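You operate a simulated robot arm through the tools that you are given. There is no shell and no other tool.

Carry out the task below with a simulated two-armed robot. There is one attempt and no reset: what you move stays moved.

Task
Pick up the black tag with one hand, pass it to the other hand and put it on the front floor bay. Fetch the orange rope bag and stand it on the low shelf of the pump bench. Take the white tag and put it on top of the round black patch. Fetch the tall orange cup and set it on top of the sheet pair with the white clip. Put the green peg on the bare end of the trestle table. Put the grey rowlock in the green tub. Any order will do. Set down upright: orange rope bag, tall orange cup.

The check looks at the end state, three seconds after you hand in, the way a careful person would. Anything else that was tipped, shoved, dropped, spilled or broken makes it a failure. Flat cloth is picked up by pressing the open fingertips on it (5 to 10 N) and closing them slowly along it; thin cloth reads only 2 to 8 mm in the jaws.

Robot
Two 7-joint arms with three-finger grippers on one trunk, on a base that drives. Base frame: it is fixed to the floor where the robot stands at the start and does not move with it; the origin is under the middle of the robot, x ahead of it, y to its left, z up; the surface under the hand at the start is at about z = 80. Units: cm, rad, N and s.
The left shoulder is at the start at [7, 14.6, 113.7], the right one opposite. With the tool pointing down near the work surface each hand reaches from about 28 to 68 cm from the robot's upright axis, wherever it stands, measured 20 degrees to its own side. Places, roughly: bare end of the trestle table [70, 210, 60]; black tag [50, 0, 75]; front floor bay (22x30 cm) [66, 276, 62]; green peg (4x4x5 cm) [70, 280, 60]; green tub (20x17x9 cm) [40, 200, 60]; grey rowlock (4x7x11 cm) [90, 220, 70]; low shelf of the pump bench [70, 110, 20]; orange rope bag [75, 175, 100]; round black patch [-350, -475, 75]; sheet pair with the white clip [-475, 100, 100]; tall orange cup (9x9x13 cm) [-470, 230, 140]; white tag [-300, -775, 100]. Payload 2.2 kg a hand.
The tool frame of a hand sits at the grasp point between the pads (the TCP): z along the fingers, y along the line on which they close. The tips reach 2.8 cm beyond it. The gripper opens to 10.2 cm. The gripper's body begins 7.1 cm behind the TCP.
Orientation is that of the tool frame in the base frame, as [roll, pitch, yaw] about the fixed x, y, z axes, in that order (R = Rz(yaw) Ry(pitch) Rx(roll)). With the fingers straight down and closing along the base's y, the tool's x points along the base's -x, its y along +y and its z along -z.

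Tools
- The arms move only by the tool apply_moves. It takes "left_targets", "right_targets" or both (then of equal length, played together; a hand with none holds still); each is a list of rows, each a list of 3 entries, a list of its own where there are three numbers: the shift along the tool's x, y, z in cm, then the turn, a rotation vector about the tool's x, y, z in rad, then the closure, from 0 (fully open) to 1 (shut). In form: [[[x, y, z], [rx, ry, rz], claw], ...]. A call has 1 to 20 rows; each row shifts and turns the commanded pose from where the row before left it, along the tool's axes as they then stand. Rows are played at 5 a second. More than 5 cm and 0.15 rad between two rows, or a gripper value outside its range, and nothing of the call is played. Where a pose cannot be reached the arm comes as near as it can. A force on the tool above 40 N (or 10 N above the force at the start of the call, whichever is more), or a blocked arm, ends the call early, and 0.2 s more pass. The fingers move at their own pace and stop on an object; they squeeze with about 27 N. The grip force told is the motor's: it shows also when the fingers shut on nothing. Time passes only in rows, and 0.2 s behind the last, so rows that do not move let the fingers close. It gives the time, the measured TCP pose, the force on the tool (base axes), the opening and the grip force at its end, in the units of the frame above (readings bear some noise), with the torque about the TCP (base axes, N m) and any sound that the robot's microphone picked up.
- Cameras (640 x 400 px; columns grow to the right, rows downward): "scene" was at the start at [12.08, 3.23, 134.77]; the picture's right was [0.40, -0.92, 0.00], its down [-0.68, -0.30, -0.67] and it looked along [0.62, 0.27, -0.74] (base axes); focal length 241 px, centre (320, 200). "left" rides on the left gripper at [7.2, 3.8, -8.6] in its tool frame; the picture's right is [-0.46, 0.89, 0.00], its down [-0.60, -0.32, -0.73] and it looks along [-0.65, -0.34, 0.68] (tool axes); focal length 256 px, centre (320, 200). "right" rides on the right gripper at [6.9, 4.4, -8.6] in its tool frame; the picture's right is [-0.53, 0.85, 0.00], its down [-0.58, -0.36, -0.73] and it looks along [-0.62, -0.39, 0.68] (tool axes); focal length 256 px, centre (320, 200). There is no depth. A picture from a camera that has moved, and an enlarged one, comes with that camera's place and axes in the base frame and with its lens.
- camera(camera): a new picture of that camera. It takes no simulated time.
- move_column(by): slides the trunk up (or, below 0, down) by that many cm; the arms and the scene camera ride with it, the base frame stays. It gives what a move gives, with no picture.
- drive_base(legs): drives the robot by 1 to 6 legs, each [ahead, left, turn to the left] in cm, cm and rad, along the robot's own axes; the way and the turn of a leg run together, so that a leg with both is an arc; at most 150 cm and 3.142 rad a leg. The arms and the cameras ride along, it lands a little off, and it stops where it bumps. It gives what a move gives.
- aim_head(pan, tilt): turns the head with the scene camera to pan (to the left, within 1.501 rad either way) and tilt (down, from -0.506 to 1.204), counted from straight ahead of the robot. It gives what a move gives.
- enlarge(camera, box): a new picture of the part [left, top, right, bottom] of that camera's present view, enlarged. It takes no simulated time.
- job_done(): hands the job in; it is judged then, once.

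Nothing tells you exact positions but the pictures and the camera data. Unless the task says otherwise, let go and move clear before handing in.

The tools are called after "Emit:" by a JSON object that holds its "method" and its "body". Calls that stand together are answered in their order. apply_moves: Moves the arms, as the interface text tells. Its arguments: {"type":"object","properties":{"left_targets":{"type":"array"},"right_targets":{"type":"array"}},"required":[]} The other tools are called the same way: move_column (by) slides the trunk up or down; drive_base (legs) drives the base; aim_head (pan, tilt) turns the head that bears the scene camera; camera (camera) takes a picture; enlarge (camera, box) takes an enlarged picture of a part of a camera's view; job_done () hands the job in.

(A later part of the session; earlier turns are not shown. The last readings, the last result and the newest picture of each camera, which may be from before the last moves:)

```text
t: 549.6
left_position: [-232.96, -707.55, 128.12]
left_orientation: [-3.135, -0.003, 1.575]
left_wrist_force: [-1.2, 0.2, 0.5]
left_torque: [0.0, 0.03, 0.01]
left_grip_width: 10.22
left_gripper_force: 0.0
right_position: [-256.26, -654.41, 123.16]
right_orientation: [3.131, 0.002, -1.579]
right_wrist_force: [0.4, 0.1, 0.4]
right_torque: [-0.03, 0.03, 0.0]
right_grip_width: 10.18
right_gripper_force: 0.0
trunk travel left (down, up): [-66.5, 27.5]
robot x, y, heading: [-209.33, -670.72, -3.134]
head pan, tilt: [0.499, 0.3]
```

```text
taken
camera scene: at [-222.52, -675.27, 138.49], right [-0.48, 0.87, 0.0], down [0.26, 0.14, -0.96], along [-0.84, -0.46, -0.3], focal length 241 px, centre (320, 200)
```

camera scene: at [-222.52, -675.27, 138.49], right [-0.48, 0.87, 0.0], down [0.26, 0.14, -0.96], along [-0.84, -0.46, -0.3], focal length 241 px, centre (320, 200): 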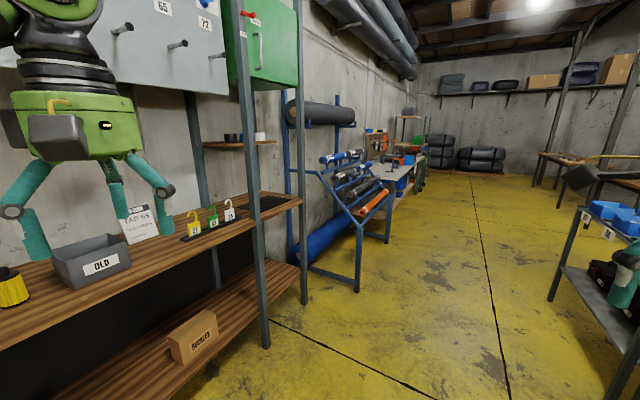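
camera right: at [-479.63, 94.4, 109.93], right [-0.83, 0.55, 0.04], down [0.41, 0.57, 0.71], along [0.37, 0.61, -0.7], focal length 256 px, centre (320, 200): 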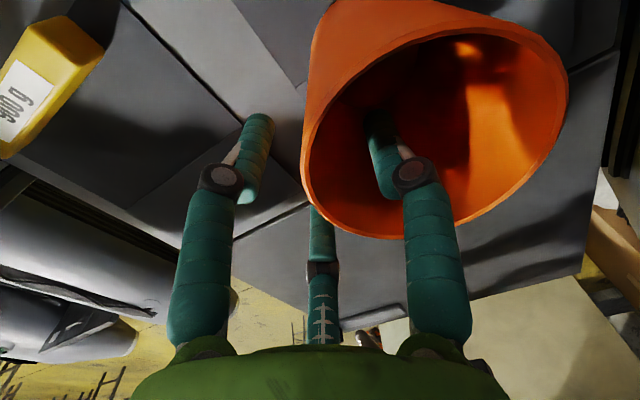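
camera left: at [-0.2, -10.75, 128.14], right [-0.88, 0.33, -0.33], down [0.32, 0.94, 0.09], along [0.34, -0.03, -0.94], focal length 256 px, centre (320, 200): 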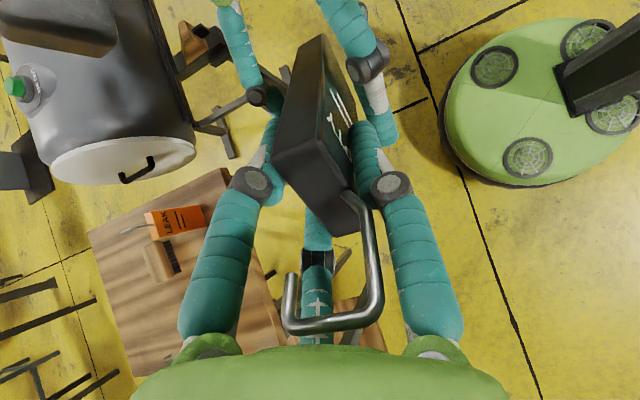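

I see small hooked tags (yellow, green, white) standing on the shelf. I enlarge them.

Emit:
{"method": "enlarge", "body": {"camera": "scene", "box": [170, 180, 310, 260]}}

Emit:
{"method": "enlarge", "body": {"camera": "scene", "box": [0, 180, 250, 320]}}

Emit:
{"method": "aim_head", "body": {"pan": -0.6, "tilt": 0.35}}

Emit:
{"method": "camera", "body": {"camera": "scene"}}

```text
4.57 times, centred on (240, 220) of scene
camera zoom: at [-222.52, -675.27, 138.49], right [-0.48, 0.87, 0.0], down [0.26, 0.14, -0.96], along [-0.84, -0.46, -0.3], focal length 1102 px, centre (686, 109)
```

zoom: 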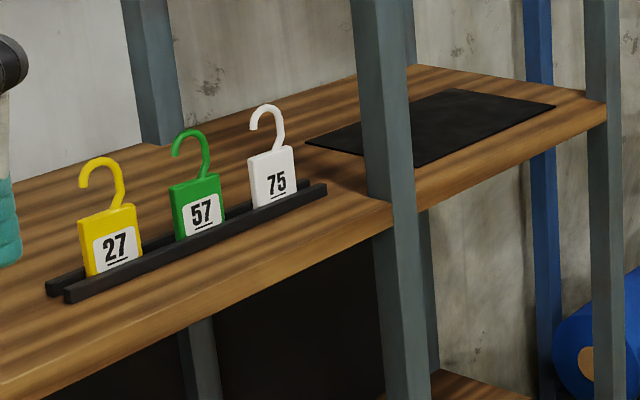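

```text
2.56 times, centred on (125, 250) of scene
camera zoom: at [-222.52, -675.27, 138.49], right [-0.48, 0.87, 0.0], down [0.26, 0.14, -0.96], along [-0.84, -0.46, -0.3], focal length 617 px, centre (819, 72)
```

zoom: 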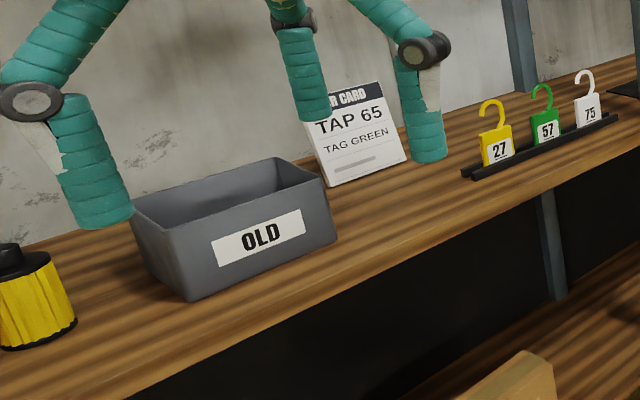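

```text
t: 550.9
left_position: [-233.08, -707.6, 128.06]
left_orientation: [-3.134, -0.002, 1.575]
left_wrist_force: [0.5, 0.1, -0.2]
left_torque: [0.01, 0.03, 0.0]
left_grip_width: 10.21
left_gripper_force: 0.2
right_position: [-256.31, -654.42, 123.3]
right_orientation: [3.132, 0.001, -1.579]
right_wrist_force: [-0.1, -0.6, 0.5]
right_torque: [-0.03, 0.01, 0.01]
right_grip_width: 10.2
right_gripper_force: 0.1
trunk travel left (down, up): [-66.5, 27.5]
robot x, y, heading: [-208.87, -671.01, -3.139]
head pan, tilt: [-0.6, 0.351]
```

```text
taken
camera scene: at [-222.07, -665.54, 138.01], right [0.56, 0.83, 0.0], down [0.28, -0.19, -0.94], along [-0.78, 0.53, -0.34], focal length 241 px, centre (320, 200)
```

scene: 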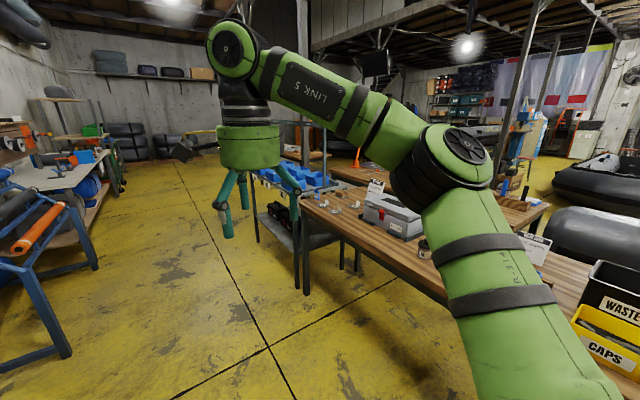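

The white tag "75" stands in a slot strip at about [−299.7, −769.5], plate facing the aisle, top z≈98, hook to z≈104; a rack post is close at x≈−313. I'll come in at an angle with the right hand (thumb toward the wall).

Emit:
{"method": "apply_moves", "body": {"left_targets": [[[0, 3, 0], [0, 0, 0], 0], [[0, 3, 0], [0, 0, 0], 0], [[0, 3, 0], [0, 0, 0], 0], [[0, 0, 0], [0, 0, 0], 0], [[0, 0, 0], [0, 0, 0], 0]], "right_targets": [[[0, 0, 0], [0, 0, -0.1425], 0], [[0, 0, 0], [0, 0, -0.1425], 0], [[0, 0, 0], [0, 0, -0.1425], 0], [[0, 0, 0], [0, 0, -0.1425], 0], [[0, 0, 0], [0, 0, 0], 0]]}}

Emit:
{"method": "drive_base", "body": {"legs": [[0, 0, 1.14], [52, -25, 0]]}}

Emit:
{"method": "aim_head", "body": {"pan": -0.1, "tilt": 0.5}}

Emit:
{"method": "camera", "body": {"camera": "scene"}}

Emit:
{"method": "camera", "body": {"camera": "right"}}

```text
t: 552.1
left_position: [-225.41, -707.32, 126.09]
left_orientation: [-3.135, -0.002, 1.577]
left_wrist_force: [0.0, -0.9, 0.5]
left_torque: [-0.02, -0.01, -0.01]
left_grip_width: 10.18
left_gripper_force: 0.0
left hand out of reach, approached as far as the arm can: row 2, 3
right_position: [-256.15, -654.37, 123.16]
right_orientation: [3.135, 0.007, -1.008]
right_wrist_force: [0.5, 0.1, -0.1]
right_torque: [-0.01, 0.0, -0.01]
right_grip_width: 10.2
right_gripper_force: 0.0
trunk travel left (down, up): [-66.5, 27.5]
robot x, y, heading: [-209.04, -671.03, -3.135]
head pan, tilt: [-0.6, 0.351]
```

```text
t: 558.2
left_position: [-227.43, -736.13, 126.12]
left_orientation: [-3.133, -0.002, 2.707]
left_wrist_force: [-0.1, 0.8, -0.1]
left_torque: [-0.02, 0.02, -0.03]
left_grip_width: 10.21
left_gripper_force: 0.1
right_position: [-288.37, -741.57, 123.22]
right_orientation: [3.134, 0.007, 0.123]
right_wrist_force: [-0.8, -0.4, 0.3]
right_torque: [-0.03, 0.0, 0.01]
right_grip_width: 10.2
right_gripper_force: 0.0
trunk travel left (down, up): [-66.5, 27.5]
robot x, y, heading: [-253.62, -706.35, -2.005]
head pan, tilt: [-0.6, 0.351]
```

```text
t: 559.1
left_position: [-227.42, -736.07, 126.17]
left_orientation: [-3.133, -0.001, 2.708]
left_wrist_force: [0.3, -0.3, -0.4]
left_torque: [0.02, -0.03, -0.03]
left_grip_width: 10.22
left_gripper_force: 0.1
right_position: [-288.26, -741.63, 123.22]
right_orientation: [3.135, 0.007, 0.123]
right_wrist_force: [-0.5, -1.3, 0.0]
right_torque: [0.0, -0.01, 0.0]
right_grip_width: 10.19
right_gripper_force: 0.0
trunk travel left (down, up): [-66.5, 27.5]
robot x, y, heading: [-253.79, -706.02, -2.006]
head pan, tilt: [-0.099, 0.499]
```

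```text
taken
camera scene: at [-260.53, -718.33, 136.65], right [-0.86, 0.51, 0.0], down [0.24, 0.41, -0.88], along [-0.45, -0.76, -0.48], focal length 241 px, centre (320, 200)
```

scene: 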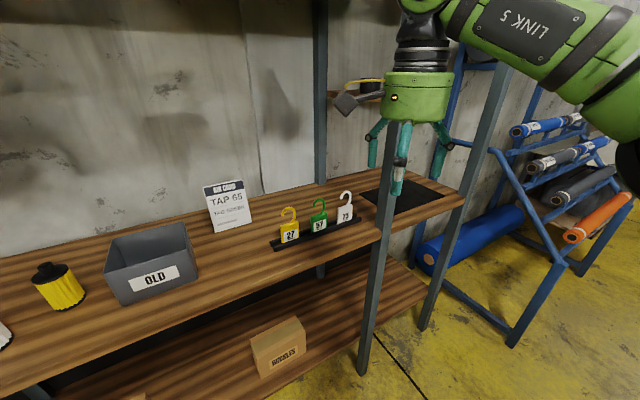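

```text
taken
camera right: at [-280.84, -744.95, 131.68], right [-0.43, -0.9, 0.01], down [-0.61, 0.3, 0.73], along [-0.67, 0.31, -0.68], focal length 256 px, centre (320, 200)
```

right: 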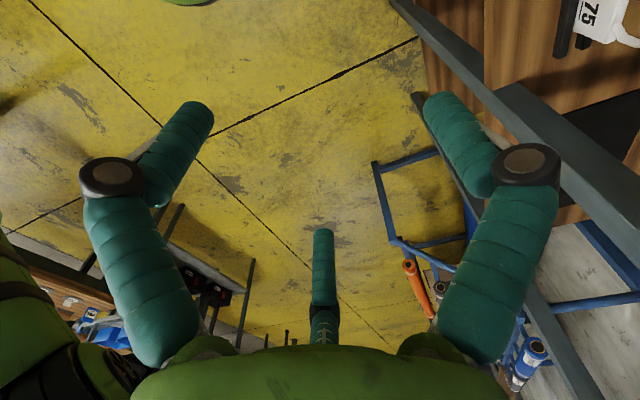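

Emit:
{"method": "enlarge", "body": {"camera": "scene", "box": [265, 175, 395, 265]}}

```text
4.44 times, centred on (330, 220) of scene
camera zoom: at [-260.53, -718.33, 136.65], right [-0.86, 0.51, 0.0], down [0.24, 0.41, -0.88], along [-0.45, -0.76, -0.48], focal length 1071 px, centre (276, 111)
```

zoom: 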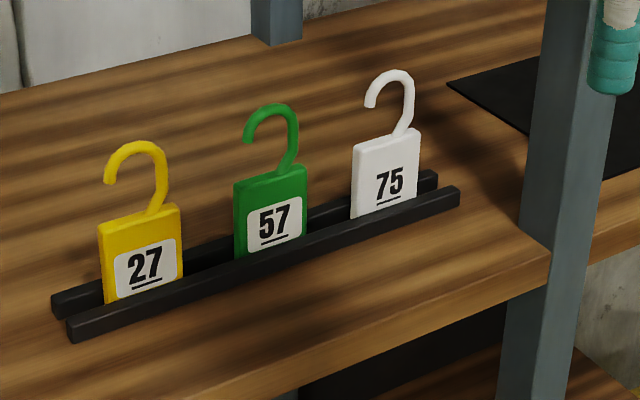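

Tag centre ≈ [−300.5, −770.5], top z≈99, hook to 104. I square the hand to the plate, drive 24 cm closer, and look with the hand camera.

Emit:
{"method": "apply_moves", "body": {"right_targets": [[[0, 0, 0], [0, 0, 0.123], 0], [[0, 0, 0], [0, 0, 0], 0]]}}

Emit:
{"method": "drive_base", "body": {"legs": [[24, 0, 0]]}}

Emit:
{"method": "camera", "body": {"camera": "right"}}

Emit:
{"method": "camera", "body": {"camera": "scene"}}

```text
t: 559.7
left_position: [-227.38, -736.04, 126.22]
left_orientation: [-3.133, -0.002, 2.709]
left_wrist_force: [0.4, 0.7, 0.2]
left_torque: [0.0, 0.01, 0.02]
left_grip_width: 10.19
left_gripper_force: 0.0
right_position: [-288.23, -741.54, 123.23]
right_orientation: [3.133, 0.006, -0.001]
right_wrist_force: [-0.5, -0.5, -0.1]
right_torque: [0.0, -0.03, -0.02]
right_grip_width: 10.19
right_gripper_force: 0.1
trunk travel left (down, up): [-66.5, 27.5]
robot x, y, heading: [-253.57, -706.26, -2.0]
head pan, tilt: [-0.099, 0.499]
```

```text
t: 561.5
left_position: [-237.34, -757.38, 126.09]
left_orientation: [-3.131, 0.0, 2.71]
left_wrist_force: [0.0, -0.1, -1.3]
left_torque: [-0.03, 0.03, 0.02]
left_grip_width: 10.22
left_gripper_force: 0.1
right_position: [-298.24, -762.96, 123.19]
right_orientation: [3.132, 0.007, 0.0]
right_wrist_force: [-0.6, -0.6, 0.6]
right_torque: [-0.01, 0.01, 0.01]
right_grip_width: 10.21
right_gripper_force: 0.1
trunk travel left (down, up): [-66.5, 27.5]
robot x, y, heading: [-263.97, -727.46, -2.004]
head pan, tilt: [-0.099, 0.499]
```

```text
taken
camera right: at [-291.13, -767.17, 131.74], right [-0.53, -0.85, 0.01], down [-0.57, 0.37, 0.73], along [-0.62, 0.38, -0.68], focal length 256 px, centre (320, 200)
```

right: 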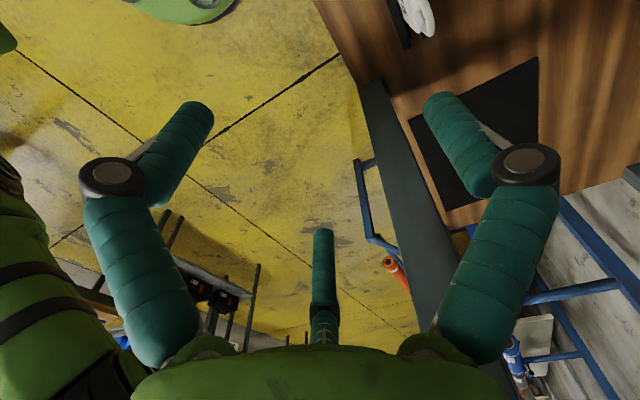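

```text
taken
camera scene: at [-270.37, -739.68, 136.67], right [-0.86, 0.51, 0.0], down [0.24, 0.41, -0.88], along [-0.45, -0.76, -0.48], focal length 241 px, centre (320, 200)
```

scene: 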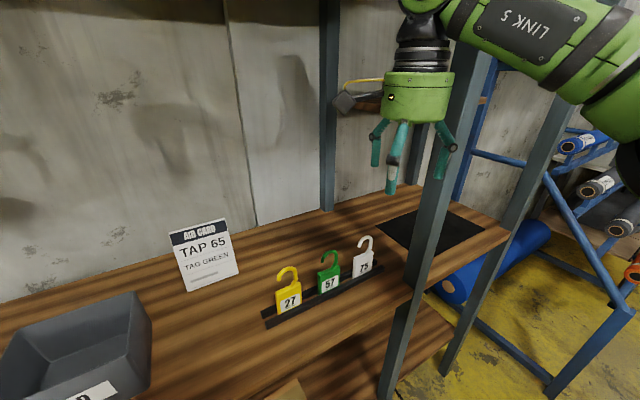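

Emit:
{"method": "enlarge", "body": {"camera": "scene", "box": [310, 225, 430, 305]}}

Emit:
{"method": "enlarge", "body": {"camera": "right", "box": [360, 0, 480, 60]}}

```text
5.00 times, centred on (370, 265) of scene
camera zoom: at [-270.37, -739.68, 136.67], right [-0.86, 0.51, 0.0], down [0.24, 0.41, -0.88], along [-0.45, -0.76, -0.48], focal length 1205 px, centre (70, -125)
```

zoom: 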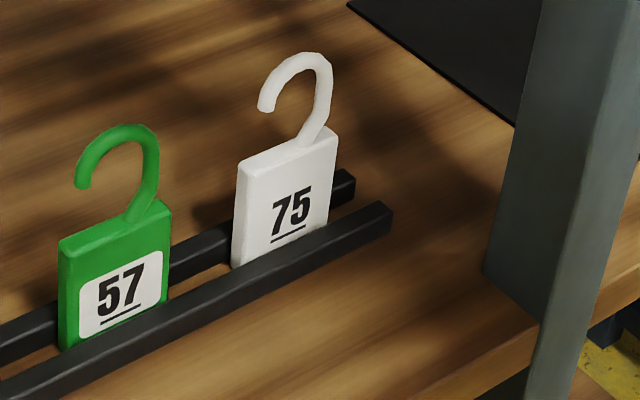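

```text
5.33 times, centred on (420, 30) of right
camera zoom: at [-291.13, -767.17, 131.74], right [-0.53, -0.85, 0.01], down [-0.57, 0.37, 0.73], along [-0.62, 0.38, -0.68], focal length 1365 px, centre (-213, 1107)
```

zoom: 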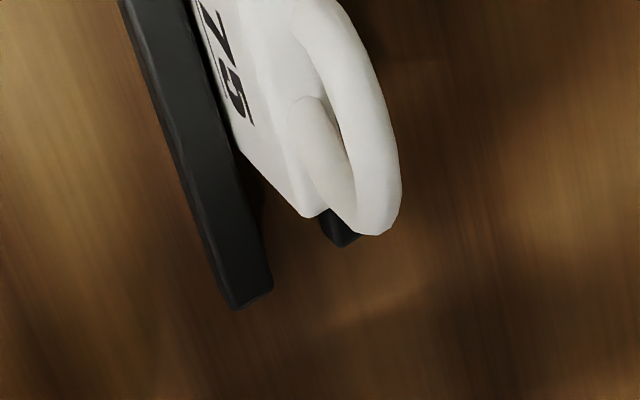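

Refined: tag centre ≈ [−302.4, −773.4], plate top z≈97.3, hook top ≈102.4. I drive 4 cm more, lower the hand to z≈108 and move over the tag.

Emit:
{"method": "drive_base", "body": {"legs": [[4, 0, 0]]}}

Emit:
{"method": "apply_moves", "body": {"right_targets": [[[0, 0, 4], [0, 0, 0], 0], [[0, 0, 4], [0, 0, 0], 0], [[0, 0, 4], [0, 0, 0], 0], [[0, 0, 3], [0, 0, 0], 0], [[-1.25, 3.1, 0], [0, 0, 0], 0], [[0, 0, 0], [0, 0, 0], 0]]}}

Emit:
{"method": "camera", "body": {"camera": "right"}}

Emit:
{"method": "camera", "body": {"camera": "scene"}}

```text
t: 562.4
left_position: [-238.73, -760.53, 126.32]
left_orientation: [-3.127, -0.001, 2.709]
left_wrist_force: [0.0, 1.1, 0.0]
left_torque: [-0.04, 0.05, 0.01]
left_grip_width: 10.2
left_gripper_force: 0.2
right_position: [-299.58, -766.08, 123.59]
right_orientation: [3.127, 0.01, 0.002]
right_wrist_force: [-0.4, 0.6, 1.0]
right_torque: [-0.13, 0.04, -0.01]
right_grip_width: 10.2
right_gripper_force: 0.1
trunk travel left (down, up): [-66.5, 27.5]
robot x, y, heading: [-265.23, -730.8, -2.004]
head pan, tilt: [-0.099, 0.499]
```

```text
t: 563.8
left_position: [-239.04, -760.99, 126.19]
left_orientation: [-3.131, -0.002, 2.708]
left_wrist_force: [0.2, 0.3, 0.0]
left_torque: [0.02, 0.0, 0.01]
left_grip_width: 10.23
left_gripper_force: 0.0
right_position: [-301.15, -770.01, 108.42]
right_orientation: [3.129, 0.006, 0.001]
right_wrist_force: [-0.1, -1.0, 0.2]
right_torque: [0.0, -0.02, 0.02]
right_grip_width: 10.17
right_gripper_force: 0.1
trunk travel left (down, up): [-66.5, 27.5]
robot x, y, heading: [-264.95, -731.13, -2.008]
head pan, tilt: [-0.099, 0.499]
```

```text
taken
camera right: at [-294.07, -774.18, 116.9], right [-0.53, -0.85, 0.01], down [-0.57, 0.37, 0.73], along [-0.62, 0.38, -0.68], focal length 256 px, centre (320, 200)
```

right: 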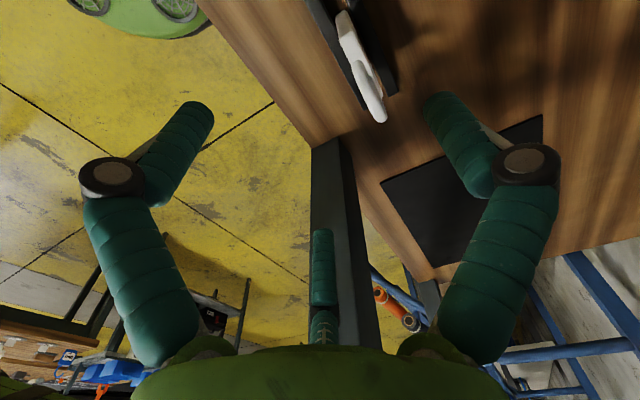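

```text
taken
camera scene: at [-272.08, -743.3, 136.65], right [-0.86, 0.51, 0.0], down [0.24, 0.41, -0.88], along [-0.45, -0.76, -0.48], focal length 241 px, centre (320, 200)
```

scene: 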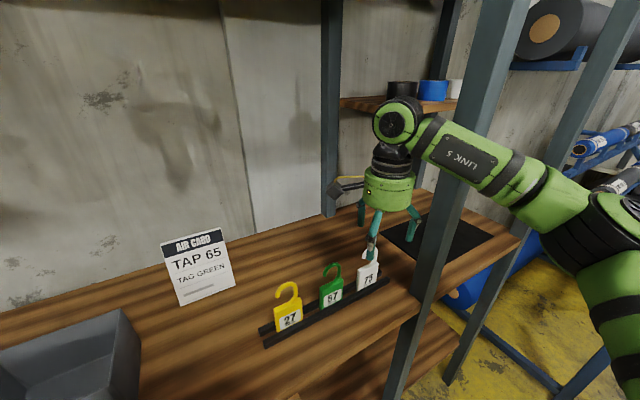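

Tag plane confirmed at y≈−773.3. I move the remaining 2.8 cm and check before descending.

Emit:
{"method": "apply_moves", "body": {"right_targets": [[[-1.25, 2.8, 0], [0, 0, 0], 0], [[0, 0, 2], [0, 0, 0], 0], [[0, 0, 0], [0, 0, 0], 0]]}}

Emit:
{"method": "camera", "body": {"camera": "right"}}

Emit:
{"method": "enlarge", "body": {"camera": "scene", "box": [300, 120, 460, 320]}}

```text
t: 564.5
left_position: [-238.99, -761.07, 126.11]
left_orientation: [-3.133, -0.002, 2.71]
left_wrist_force: [0.4, -0.5, -0.1]
left_torque: [0.04, -0.04, -0.01]
left_grip_width: 10.21
left_gripper_force: 0.0
right_position: [-302.33, -772.95, 106.47]
right_orientation: [3.13, 0.005, 0.001]
right_wrist_force: [-0.1, -0.6, 0.2]
right_torque: [0.01, 0.0, 0.0]
right_grip_width: 10.19
right_gripper_force: 0.1
trunk travel left (down, up): [-66.5, 27.5]
robot x, y, heading: [-265.21, -731.17, -2.005]
head pan, tilt: [-0.099, 0.499]
```

```text
taken
camera right: at [-295.27, -777.03, 114.87], right [-0.53, -0.85, 0.01], down [-0.57, 0.37, 0.73], along [-0.62, 0.38, -0.68], focal length 256 px, centre (320, 200)
```

right: 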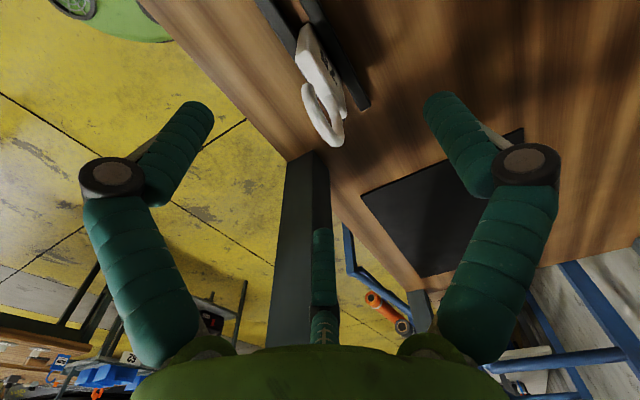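

```text
2.00 times, centred on (380, 220) of scene
camera zoom: at [-272.07, -743.3, 136.65], right [-0.86, 0.51, 0.0], down [0.24, 0.41, -0.88], along [-0.45, -0.76, -0.48], focal length 482 px, centre (200, 160)
```

zoom: 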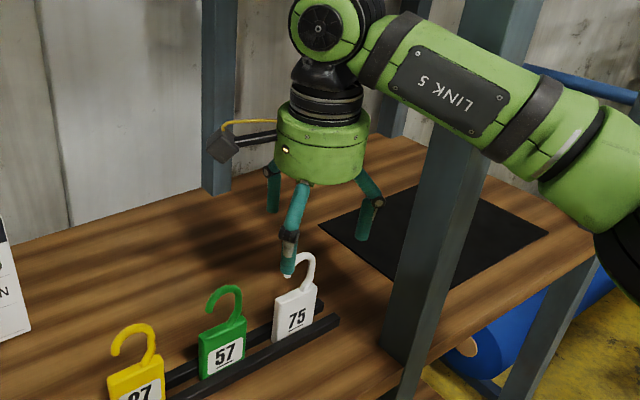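

Well aligned. I descend to grip height.

Emit:
{"method": "apply_moves", "body": {"right_targets": [[[0, 0, 3], [0, 0, 0], 0], [[0, 0, 3], [0, 0, 0], 0], [[0, 0, 2], [0, 0, 0], 0], [[0, 0, 1.2], [0, 0, 0], 0], [[0, 0, 0.8], [0, 0, 0], 0], [[0, 0, 0], [0, 0, 0], 0]]}}

Emit:
{"method": "camera", "body": {"camera": "right"}}

Emit:
{"method": "enlarge", "body": {"camera": "scene", "box": [300, 120, 460, 320]}}

```text
t: 566.0
left_position: [-238.61, -760.79, 126.22]
left_orientation: [-3.13, -0.004, 2.708]
left_wrist_force: [0.4, 0.4, -0.2]
left_torque: [0.02, 0.03, 0.01]
left_grip_width: 10.22
left_gripper_force: 0.2
right_position: [-302.21, -772.62, 96.68]
right_orientation: [3.128, 0.012, 0.002]
right_wrist_force: [0.4, 0.0, 0.6]
right_torque: [-0.01, -0.01, 0.01]
right_grip_width: 10.2
right_gripper_force: 0.1
trunk travel left (down, up): [-66.5, 27.5]
robot x, y, heading: [-265.7, -730.96, -2.004]
head pan, tilt: [-0.099, 0.499]
```

```text
taken
camera right: at [-295.11, -776.84, 105.08], right [-0.53, -0.85, 0.02], down [-0.57, 0.37, 0.73], along [-0.63, 0.38, -0.68], focal length 256 px, centre (320, 200)
```

right: 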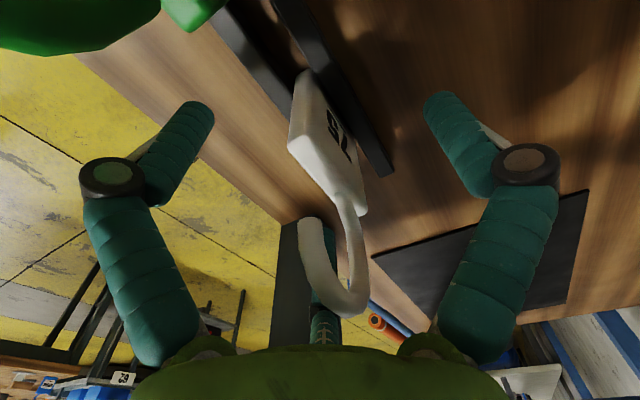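

```text
2.00 times, centred on (380, 220) of scene
camera zoom: at [-271.62, -743.07, 136.7], right [-0.86, 0.51, 0.0], down [0.24, 0.41, -0.88], along [-0.45, -0.76, -0.48], focal length 482 px, centre (200, 160)
```

zoom: 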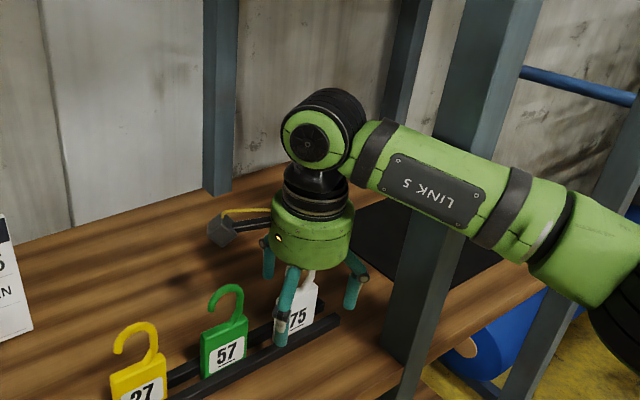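

The fingers are around the tag with the hook free. The forearm is very close to the post, so I grip now and lift straight up gently.

Emit:
{"method": "apply_moves", "body": {"right_targets": [[[0, 0, 0], [0, 0, 0], 0.3], [[0, 0, 0], [0, 0, 0], 0.5], [[0, 0, 0], [0, 0, 0], 0.65], [[0, 0, 0], [0, 0, 0], 0.75], [[0, 0, 0], [0, 0, 0], 0.85], [[0, 0, 0], [0, 0, 0], 1], [[0, 0, 0], [0, 0, 0], 1]]}}

Emit:
{"method": "camera", "body": {"camera": "right"}}

Emit:
{"method": "enlarge", "body": {"camera": "scene", "box": [300, 120, 460, 320]}}

```text
t: 567.5
left_position: [-238.56, -760.85, 126.19]
left_orientation: [-3.128, -0.004, 2.709]
left_wrist_force: [0.2, 0.0, -0.3]
left_torque: [0.01, 0.02, 0.02]
left_grip_width: 10.22
left_gripper_force: 0.1
right_position: [-302.15, -772.65, 96.67]
right_orientation: [3.128, 0.01, 0.001]
right_wrist_force: [0.6, -0.3, -0.1]
right_torque: [0.0, -0.02, -0.01]
right_grip_width: 1.86
right_gripper_force: 26.6
trunk travel left (down, up): [-66.5, 27.5]
robot x, y, heading: [-265.24, -730.96, -2.006]
head pan, tilt: [-0.099, 0.499]
```

```text
taken
camera right: at [-295.11, -776.83, 105.07], right [-0.53, -0.85, 0.02], down [-0.57, 0.37, 0.73], along [-0.62, 0.38, -0.68], focal length 256 px, centre (320, 200)
```

right: 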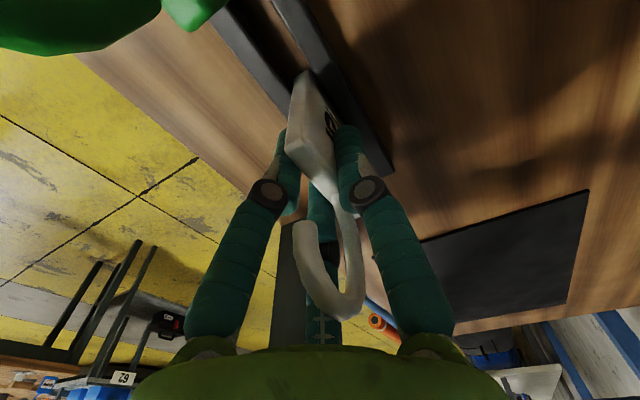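

```text
2.00 times, centred on (380, 220) of scene
camera zoom: at [-271.63, -743.07, 136.69], right [-0.86, 0.51, 0.0], down [0.24, 0.41, -0.88], along [-0.45, -0.76, -0.48], focal length 482 px, centre (200, 160)
```

zoom: 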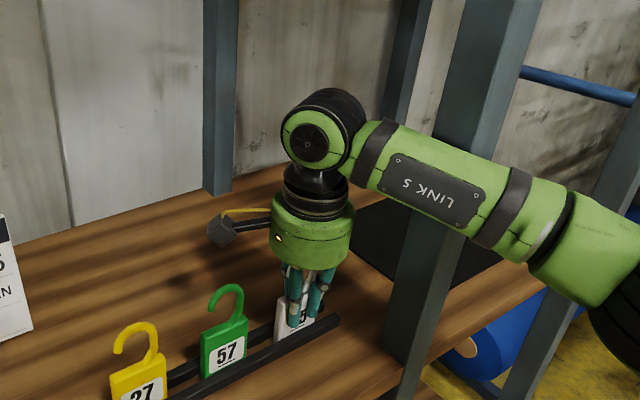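

The tag is gripped (1.9 cm). I lift it straight up out of the slot.

Emit:
{"method": "apply_moves", "body": {"right_targets": [[[0, 0, -1], [0, 0, 0], 1], [[0, 0, -2], [0, 0, 0], 1], [[0, 0, -3], [0, 0, 0], 1], [[0, 0, -4], [0, 0, 0], 1], [[0, 0, -4], [0, 0, 0], 1], [[0, 0, 0], [0, 0, 0], 1]]}}

Emit:
{"method": "camera", "body": {"camera": "scene"}}

Emit:
{"method": "camera", "body": {"camera": "right"}}

```text
t: 569.0
left_position: [-239.01, -760.99, 126.13]
left_orientation: [-3.134, -0.001, 2.708]
left_wrist_force: [0.8, -0.2, -0.1]
left_torque: [0.01, 0.01, -0.01]
left_grip_width: 10.2
left_gripper_force: 0.1
right_position: [-302.37, -772.66, 110.31]
right_orientation: [3.131, 0.005, 0.001]
right_wrist_force: [0.5, -0.6, -0.1]
right_torque: [0.01, 0.0, 0.0]
right_grip_width: 1.81
right_gripper_force: 27.0
trunk travel left (down, up): [-66.5, 27.5]
robot x, y, heading: [-265.37, -731.25, -2.007]
head pan, tilt: [-0.099, 0.499]
```

```text
taken
camera scene: at [-272.06, -743.35, 136.65], right [-0.86, 0.51, 0.0], down [0.24, 0.41, -0.88], along [-0.45, -0.76, -0.48], focal length 241 px, centre (320, 200)
```

scene: 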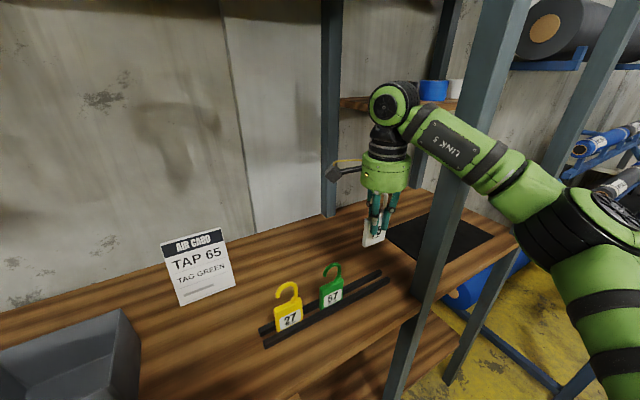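

```text
taken
camera right: at [-295.44, -776.79, 118.79], right [-0.53, -0.85, 0.01], down [-0.57, 0.37, 0.73], along [-0.62, 0.38, -0.68], focal length 256 px, centre (320, 200)
```

right: 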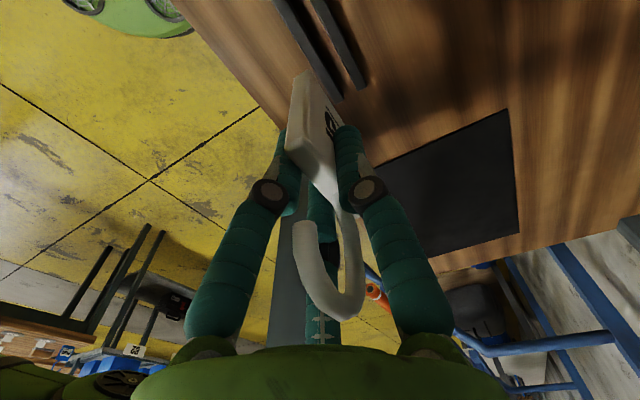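

The white tag is out; the base is free again. I back away and retrace the route to the front side of the patch table.

Emit:
{"method": "drive_base", "body": {"legs": [[-50, 0, 0], [0, 0, -1.135]]}}

Emit:
{"method": "drive_base", "body": {"legs": [[-110, 0, 0], [-106, 0, 0], [0, -140, 0]]}}

Emit:
{"method": "aim_head", "body": {"pan": 0.0, "tilt": 0.3}}

Emit:
{"method": "camera", "body": {"camera": "scene"}}

```text
t: 574.7
left_position: [-260.54, -722.69, 126.11]
left_orientation: [-3.131, -0.001, 1.581]
left_wrist_force: [0.7, 0.7, -0.3]
left_torque: [0.0, -0.01, 0.0]
left_grip_width: 10.17
left_gripper_force: 0.0
right_position: [-298.17, -670.25, 110.41]
right_orientation: [3.13, 0.007, -1.126]
right_wrist_force: [-0.2, 0.3, 0.6]
right_torque: [0.0, 0.03, 0.02]
right_grip_width: 1.82
right_gripper_force: 26.7
trunk travel left (down, up): [-66.5, 27.5]
robot x, y, heading: [-244.81, -686.18, -3.125]
head pan, tilt: [-0.099, 0.499]
```

```text
t: 591.9
left_position: [-49.4, -578.44, 126.16]
left_orientation: [-3.133, -0.003, 1.604]
left_wrist_force: [0.0, 0.2, -1.0]
left_torque: [-0.02, 0.03, -0.03]
left_grip_width: 10.18
left_gripper_force: 0.0
right_position: [-88.32, -526.91, 110.32]
right_orientation: [3.132, 0.007, -1.103]
right_wrist_force: [-0.1, -0.3, -1.1]
right_torque: [0.0, 0.01, 0.0]
right_grip_width: 1.83
right_gripper_force: 27.1
trunk travel left (down, up): [-66.5, 27.5]
robot x, y, heading: [-34.14, -541.71, -3.105]
head pan, tilt: [-0.099, 0.499]
```

```text
t: 592.6
left_position: [-49.37, -578.43, 126.11]
left_orientation: [-3.132, -0.002, 1.605]
left_wrist_force: [0.3, 0.4, 0.4]
left_torque: [-0.03, -0.02, -0.02]
left_grip_width: 10.22
left_gripper_force: 0.1
right_position: [-88.2, -526.95, 110.23]
right_orientation: [3.13, 0.005, -1.103]
right_wrist_force: [-0.3, 0.5, -0.3]
right_torque: [0.0, -0.05, 0.01]
right_grip_width: 1.84
right_gripper_force: 27.0
trunk travel left (down, up): [-66.5, 27.5]
robot x, y, heading: [-34.27, -541.75, -3.104]
head pan, tilt: [0.0, 0.3]
```

```text
taken
camera scene: at [-48.8, -541.91, 138.48], right [-0.03, 1.0, 0.0], down [0.3, 0.01, -0.96], along [-0.95, -0.03, -0.3], focal length 241 px, centre (320, 200)
```

scene: 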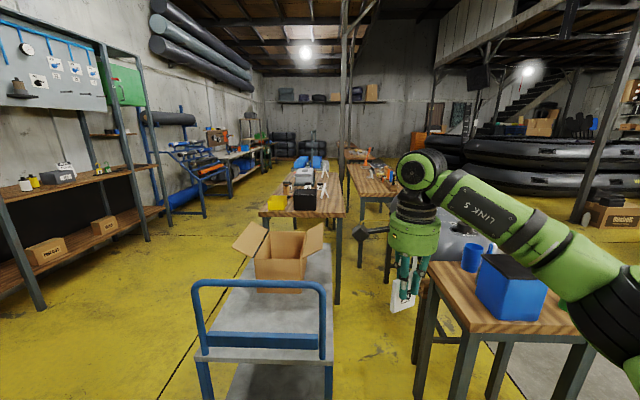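

Emit:
{"method": "drive_base", "body": {"legs": [[15, 0, -0.037], [0, -145, 0], [0, -10, 0]]}}

Emit:
{"method": "aim_head", "body": {"pan": 0.4, "tilt": 0.35}}

Emit:
{"method": "camera", "body": {"camera": "scene"}}

```text
t: 601.7
left_position: [-64.25, -419.15, 126.11]
left_orientation: [-3.133, -0.005, 1.557]
left_wrist_force: [0.3, 0.2, -0.7]
left_torque: [0.04, 0.0, -0.01]
left_grip_width: 10.19
left_gripper_force: 0.0
right_position: [-100.47, -365.87, 110.33]
right_orientation: [3.13, 0.006, -1.152]
right_wrist_force: [-1.0, 0.5, 0.0]
right_torque: [0.01, -0.01, 0.02]
right_grip_width: 1.82
right_gripper_force: 26.7
trunk travel left (down, up): [-66.5, 27.5]
robot x, y, heading: [-47.18, -382.58, 3.124]
head pan, tilt: [0.0, 0.3]
```

```text
t: 602.6
left_position: [-64.31, -419.04, 126.09]
left_orientation: [-3.131, -0.003, 1.555]
left_wrist_force: [0.2, 0.3, 0.5]
left_torque: [0.0, 0.0, 0.01]
left_grip_width: 10.2
left_gripper_force: 0.1
right_position: [-100.56, -365.7, 110.3]
right_orientation: [3.131, 0.005, -1.151]
right_wrist_force: [-1.1, -0.2, -0.4]
right_torque: [0.03, -0.02, -0.03]
right_grip_width: 1.82
right_gripper_force: 27.3
trunk travel left (down, up): [-66.5, 27.5]
robot x, y, heading: [-47.51, -382.95, 3.127]
head pan, tilt: [0.4, 0.351]
```

```text
taken
camera scene: at [-61.2, -386.22, 138.01], right [-0.37, 0.93, 0.0], down [0.32, 0.13, -0.94], along [-0.87, -0.35, -0.34], focal length 241 px, centre (320, 200)
```

scene: 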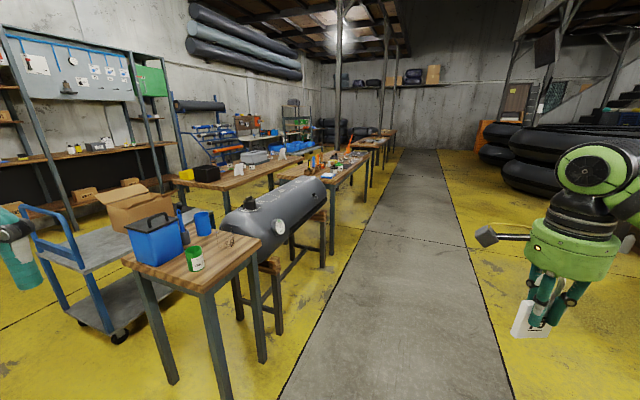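

The walkway is clear. I drive along it to x≈−310 and look at the patch table.

Emit:
{"method": "drive_base", "body": {"legs": [[140, 0, 0.015], [115, 0, 0]]}}

Emit:
{"method": "aim_head", "body": {"pan": 1.2, "tilt": 0.6}}

Emit:
{"method": "camera", "body": {"camera": "scene"}}

Emit:
{"method": "aim_head", "body": {"pan": 0.6, "tilt": 0.5}}

Emit:
{"method": "camera", "body": {"camera": "scene"}}

```text
t: 615.1
left_position: [-321.15, -416.92, 126.23]
left_orientation: [-3.133, -0.002, 1.552]
left_wrist_force: [0.2, -0.3, 0.0]
left_torque: [-0.02, 0.01, -0.01]
left_grip_width: 10.23
left_gripper_force: 0.1
right_position: [-357.4, -363.71, 110.27]
right_orientation: [3.128, 0.007, -1.15]
right_wrist_force: [0.5, -0.5, -0.1]
right_torque: [0.01, 0.03, 0.01]
right_grip_width: 1.82
right_gripper_force: 26.3
trunk travel left (down, up): [-66.5, 27.5]
robot x, y, heading: [-304.61, -381.26, 3.124]
head pan, tilt: [0.4, 0.351]
```

```text
t: 616.2
left_position: [-321.2, -417.15, 126.07]
left_orientation: [-3.133, -0.001, 1.553]
left_wrist_force: [0.2, 0.1, -0.4]
left_torque: [-0.02, -0.03, 0.0]
left_grip_width: 10.2
left_gripper_force: 0.0
right_position: [-357.5, -363.71, 110.21]
right_orientation: [3.13, 0.008, -1.151]
right_wrist_force: [0.1, 0.2, 0.4]
right_torque: [0.02, 0.0, -0.03]
right_grip_width: 1.84
right_gripper_force: 26.9
trunk travel left (down, up): [-66.5, 27.5]
robot x, y, heading: [-304.55, -381.41, 3.128]
head pan, tilt: [1.201, 0.6]
```

```text
taken
camera scene: at [-312.85, -389.02, 135.74], right [-0.93, 0.38, 0.0], down [0.21, 0.52, -0.83], along [-0.31, -0.76, -0.56], focal length 241 px, centre (320, 200)
```

scene: 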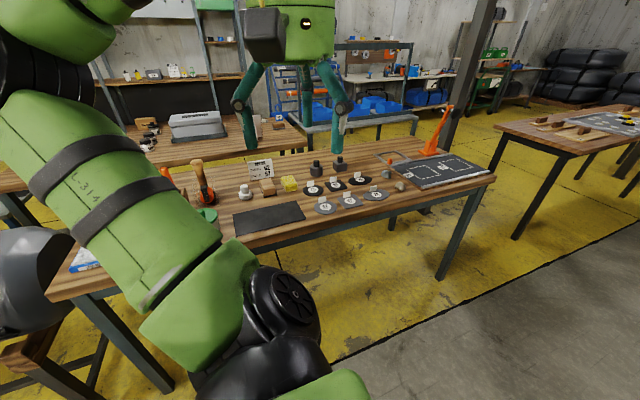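

```text
t: 617.2
left_position: [-321.23, -417.14, 126.22]
left_orientation: [-3.132, -0.002, 1.554]
left_wrist_force: [0.5, -0.7, -0.2]
left_torque: [-0.01, -0.04, 0.02]
left_grip_width: 10.2
left_gripper_force: 0.1
right_position: [-357.41, -363.75, 110.27]
right_orientation: [3.13, 0.007, -1.152]
right_wrist_force: [-0.6, -0.6, 0.0]
right_torque: [-0.01, -0.04, 0.0]
right_grip_width: 1.87
right_gripper_force: 26.9
trunk travel left (down, up): [-66.5, 27.5]
robot x, y, heading: [-304.2, -380.85, 3.129]
head pan, tilt: [0.6, 0.499]
```

```text
taken
camera scene: at [-317.09, -385.87, 136.65], right [-0.55, 0.83, 0.0], down [0.4, 0.26, -0.88], along [-0.73, -0.48, -0.48], focal length 241 px, centre (320, 200)
```

scene: 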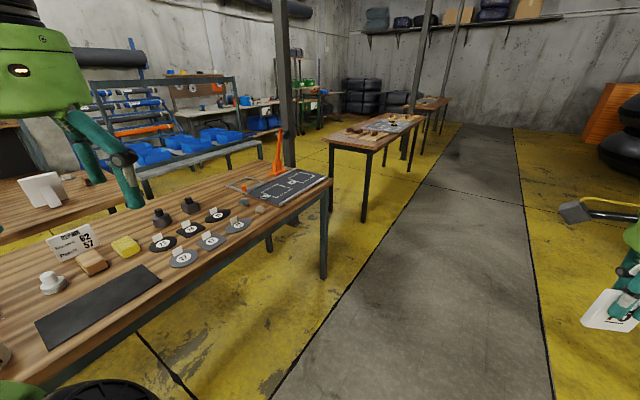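

I see several round patches. I enlarge them to tell which is the round black one.

Emit:
{"method": "enlarge", "body": {"camera": "scene", "box": [130, 190, 260, 280]}}

Emit:
{"method": "enlarge", "body": {"camera": "scene", "box": [30, 150, 340, 350]}}

Emit:
{"method": "aim_head", "body": {"pan": 1.2, "tilt": 0.6}}

Emit:
{"method": "enlarge", "body": {"camera": "scene", "box": [280, 130, 420, 230]}}

```text
4.44 times, centred on (195, 235) of scene
camera zoom: at [-317.09, -385.87, 136.65], right [-0.55, 0.83, 0.0], down [0.4, 0.26, -0.88], along [-0.73, -0.48, -0.48], focal length 1071 px, centre (876, 44)
```

zoom: 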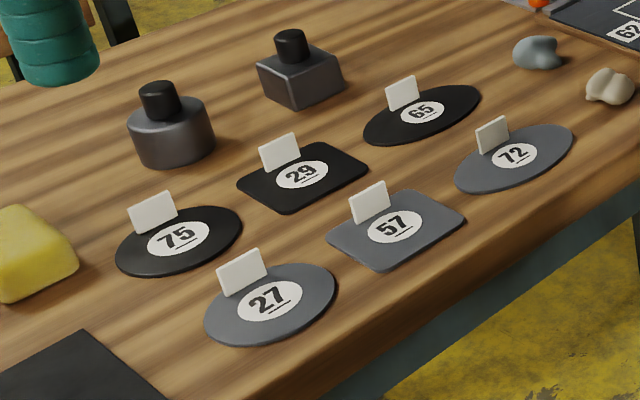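

```text
2.00 times, centred on (185, 250) of scene
camera zoom: at [-317.09, -385.87, 136.65], right [-0.55, 0.83, 0.0], down [0.4, 0.26, -0.88], along [-0.73, -0.48, -0.48], focal length 482 px, centre (590, 100)
```

zoom: 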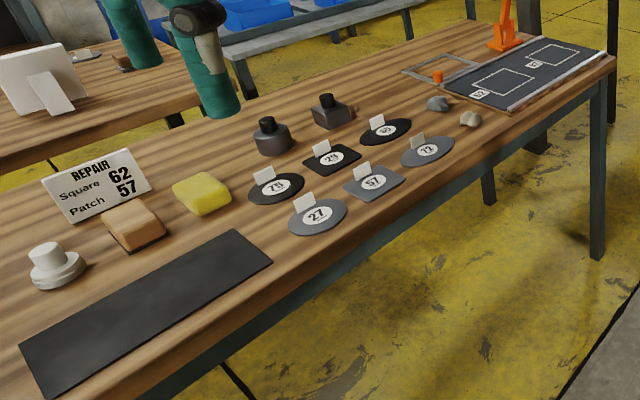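

```text
t: 618.2
left_position: [-321.36, -417.07, 126.02]
left_orientation: [-3.133, -0.001, 1.553]
left_wrist_force: [0.1, 0.3, -0.5]
left_torque: [-0.01, -0.02, 0.0]
left_grip_width: 10.19
left_gripper_force: 0.1
right_position: [-357.46, -363.69, 110.19]
right_orientation: [3.131, 0.004, -1.152]
right_wrist_force: [-0.7, -0.3, -0.6]
right_torque: [0.01, -0.01, -0.02]
right_grip_width: 1.84
right_gripper_force: 27.2
trunk travel left (down, up): [-66.5, 27.5]
robot x, y, heading: [-304.29, -381.23, 3.13]
head pan, tilt: [1.201, 0.6]
```

```text
4.00 times, centred on (350, 180) of scene
camera zoom: at [-312.85, -389.02, 135.74], right [-0.93, 0.38, 0.0], down [0.21, 0.52, -0.83], along [-0.31, -0.76, -0.56], focal length 964 px, centre (200, 280)
```

zoom: 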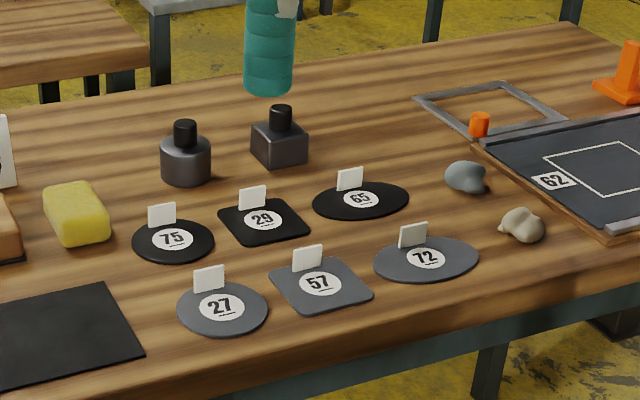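

The round black patch is number 75 (black, circular, about [−346, −480]). I'll lay the white tag flat on it from the side. First I turn to face the table and rotate the hand to thumb-left.

Emit:
{"method": "drive_base", "body": {"legs": [[0, 0, 1.583]]}}

Emit:
{"method": "apply_moves", "body": {"right_targets": [[[0, 0, 0], [0, 0, -0.14], 1], [[0, 0, 0], [0, 0, -0.14], 1], [[0, 0, 0], [0, 0, -0.14], 1], [[0, 0, 0], [0, 0, -0.14], 1], [[0, 0, 0], [0, 0, -0.14], 1], [[0, 0, 0], [0, 0, -0.14], 1], [[0, 0, 0], [0, 0, -0.14], 1], [[0, 0, 0], [0, 0, -0.14], 1], [[0, 0, 0], [0, 0, 0], 1]]}}

Emit:
{"method": "aim_head", "body": {"pan": -0.3, "tilt": 0.6}}

Emit:
{"method": "camera", "body": {"camera": "scene"}}

```text
t: 622.5
left_position: [-268.31, -397.89, 126.1]
left_orientation: [-3.133, 0.0, 3.125]
left_wrist_force: [0.0, 0.1, -0.4]
left_torque: [0.02, 0.04, 0.01]
left_grip_width: 10.2
left_gripper_force: 0.2
right_position: [-321.67, -434.04, 110.26]
right_orientation: [3.131, 0.007, 0.419]
right_wrist_force: [0.0, -0.4, -0.4]
right_torque: [0.0, 0.02, 0.04]
right_grip_width: 1.82
right_gripper_force: 27.0
trunk travel left (down, up): [-66.5, 27.5]
robot x, y, heading: [-304.23, -381.18, -1.584]
head pan, tilt: [1.201, 0.6]
```

```text
t: 624.5
left_position: [-268.3, -397.89, 126.16]
left_orientation: [-3.133, -0.002, 3.125]
left_wrist_force: [-0.2, 0.4, 0.2]
left_torque: [0.0, -0.03, -0.01]
left_grip_width: 10.23
left_gripper_force: 0.1
right_position: [-321.68, -434.07, 110.26]
right_orientation: [-3.142, 0.012, 1.538]
right_wrist_force: [-1.3, 0.0, -0.5]
right_torque: [0.01, -0.02, -0.01]
right_grip_width: 1.84
right_gripper_force: 26.6
trunk travel left (down, up): [-66.5, 27.5]
robot x, y, heading: [-303.81, -380.96, -1.584]
head pan, tilt: [1.201, 0.6]
```

```text
t: 626.1
left_position: [-268.15, -397.88, 126.16]
left_orientation: [-3.134, -0.002, 3.124]
left_wrist_force: [0.1, -0.8, 0.0]
left_torque: [-0.04, 0.01, -0.01]
left_grip_width: 10.17
left_gripper_force: 0.1
right_position: [-321.71, -434.08, 110.32]
right_orientation: [3.141, 0.011, 1.537]
right_wrist_force: [-0.3, 0.2, -0.7]
right_torque: [0.04, 0.02, -0.03]
right_grip_width: 1.81
right_gripper_force: 27.2
trunk travel left (down, up): [-66.5, 27.5]
robot x, y, heading: [-304.16, -380.86, -1.583]
head pan, tilt: [-0.3, 0.6]
```

```text
taken
camera scene: at [-307.34, -394.33, 135.74], right [-0.95, 0.31, 0.0], down [0.18, 0.54, -0.83], along [-0.26, -0.78, -0.56], focal length 241 px, centre (320, 200)
```

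scene: 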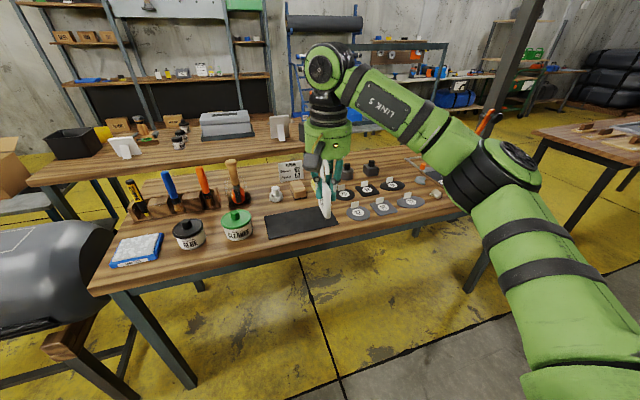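

Emit:
{"method": "enlarge", "body": {"camera": "scene", "box": [320, 150, 440, 230]}}

```text
5.00 times, centred on (380, 190) of scene
camera zoom: at [-307.34, -394.33, 135.74], right [-0.95, 0.31, 0.0], down [0.18, 0.54, -0.83], along [-0.26, -0.78, -0.56], focal length 1205 px, centre (20, 250)
```

zoom: 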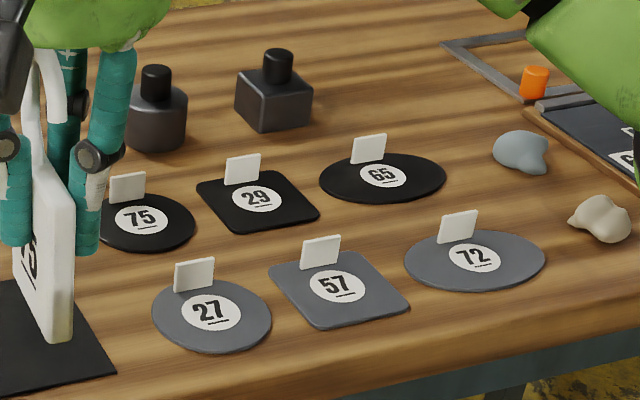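

Better triangulation puts patch 75 at about [−343, −471.4] with the table at z≈80.6. I tilt the right hand 50° toward the left so the tag leans nearly flat, hook end toward −x.

Emit:
{"method": "apply_moves", "body": {"right_targets": [[[0, 0, 0], [-0.145, 0, -0.034], 1], [[0, 0, 0], [-0.145, 0, 0], 1], [[0, 0, 0], [-0.145, 0, 0], 1], [[0, 0, 0], [-0.145, 0, 0], 1], [[0, 0, 0], [-0.145, 0, 0], 1], [[0, 0, 0], [-0.145, 0, 0], 1], [[0, 0, 0], [0, 0, 0], 1]]}}

Emit:
{"method": "camera", "body": {"camera": "scene"}}

Emit:
{"method": "camera", "body": {"camera": "right"}}

```text
t: 627.7
left_position: [-268.22, -397.91, 126.18]
left_orientation: [-3.132, -0.004, 3.124]
left_wrist_force: [0.5, 0.5, 0.1]
left_torque: [0.0, -0.01, 0.02]
left_grip_width: 10.21
left_gripper_force: 0.1
right_position: [-321.61, -434.01, 110.3]
right_orientation: [2.271, 0.016, 1.572]
right_wrist_force: [0.5, -0.1, -0.6]
right_torque: [-0.01, 0.03, -0.02]
right_grip_width: 1.82
right_gripper_force: 26.9
trunk travel left (down, up): [-66.5, 27.5]
robot x, y, heading: [-304.44, -381.03, -1.587]
head pan, tilt: [-0.3, 0.6]
```

```text
taken
camera scene: at [-307.3, -394.31, 135.74], right [-0.95, 0.31, 0.0], down [0.18, 0.54, -0.83], along [-0.26, -0.78, -0.56], focal length 241 px, centre (320, 200)
```

scene: 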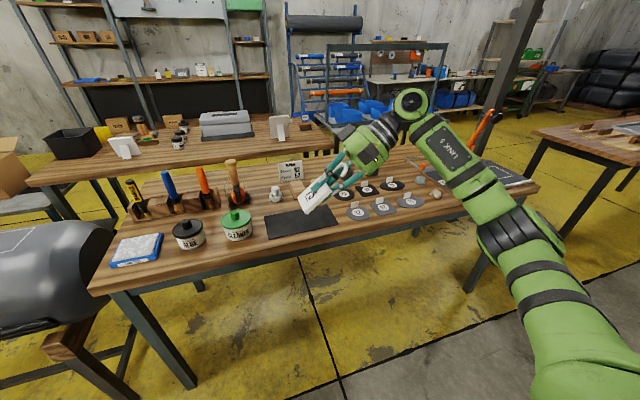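

```text
taken
camera right: at [-325.29, -426.95, 118.88], right [0.55, -0.52, 0.65], down [-0.79, -0.57, 0.2], along [0.27, -0.63, -0.73], focal length 256 px, centre (320, 200)
```

right: 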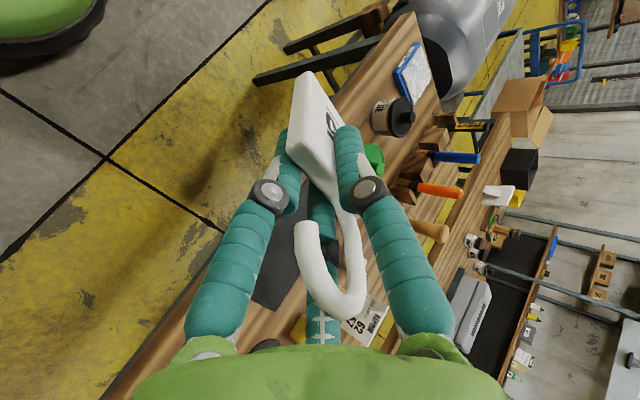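

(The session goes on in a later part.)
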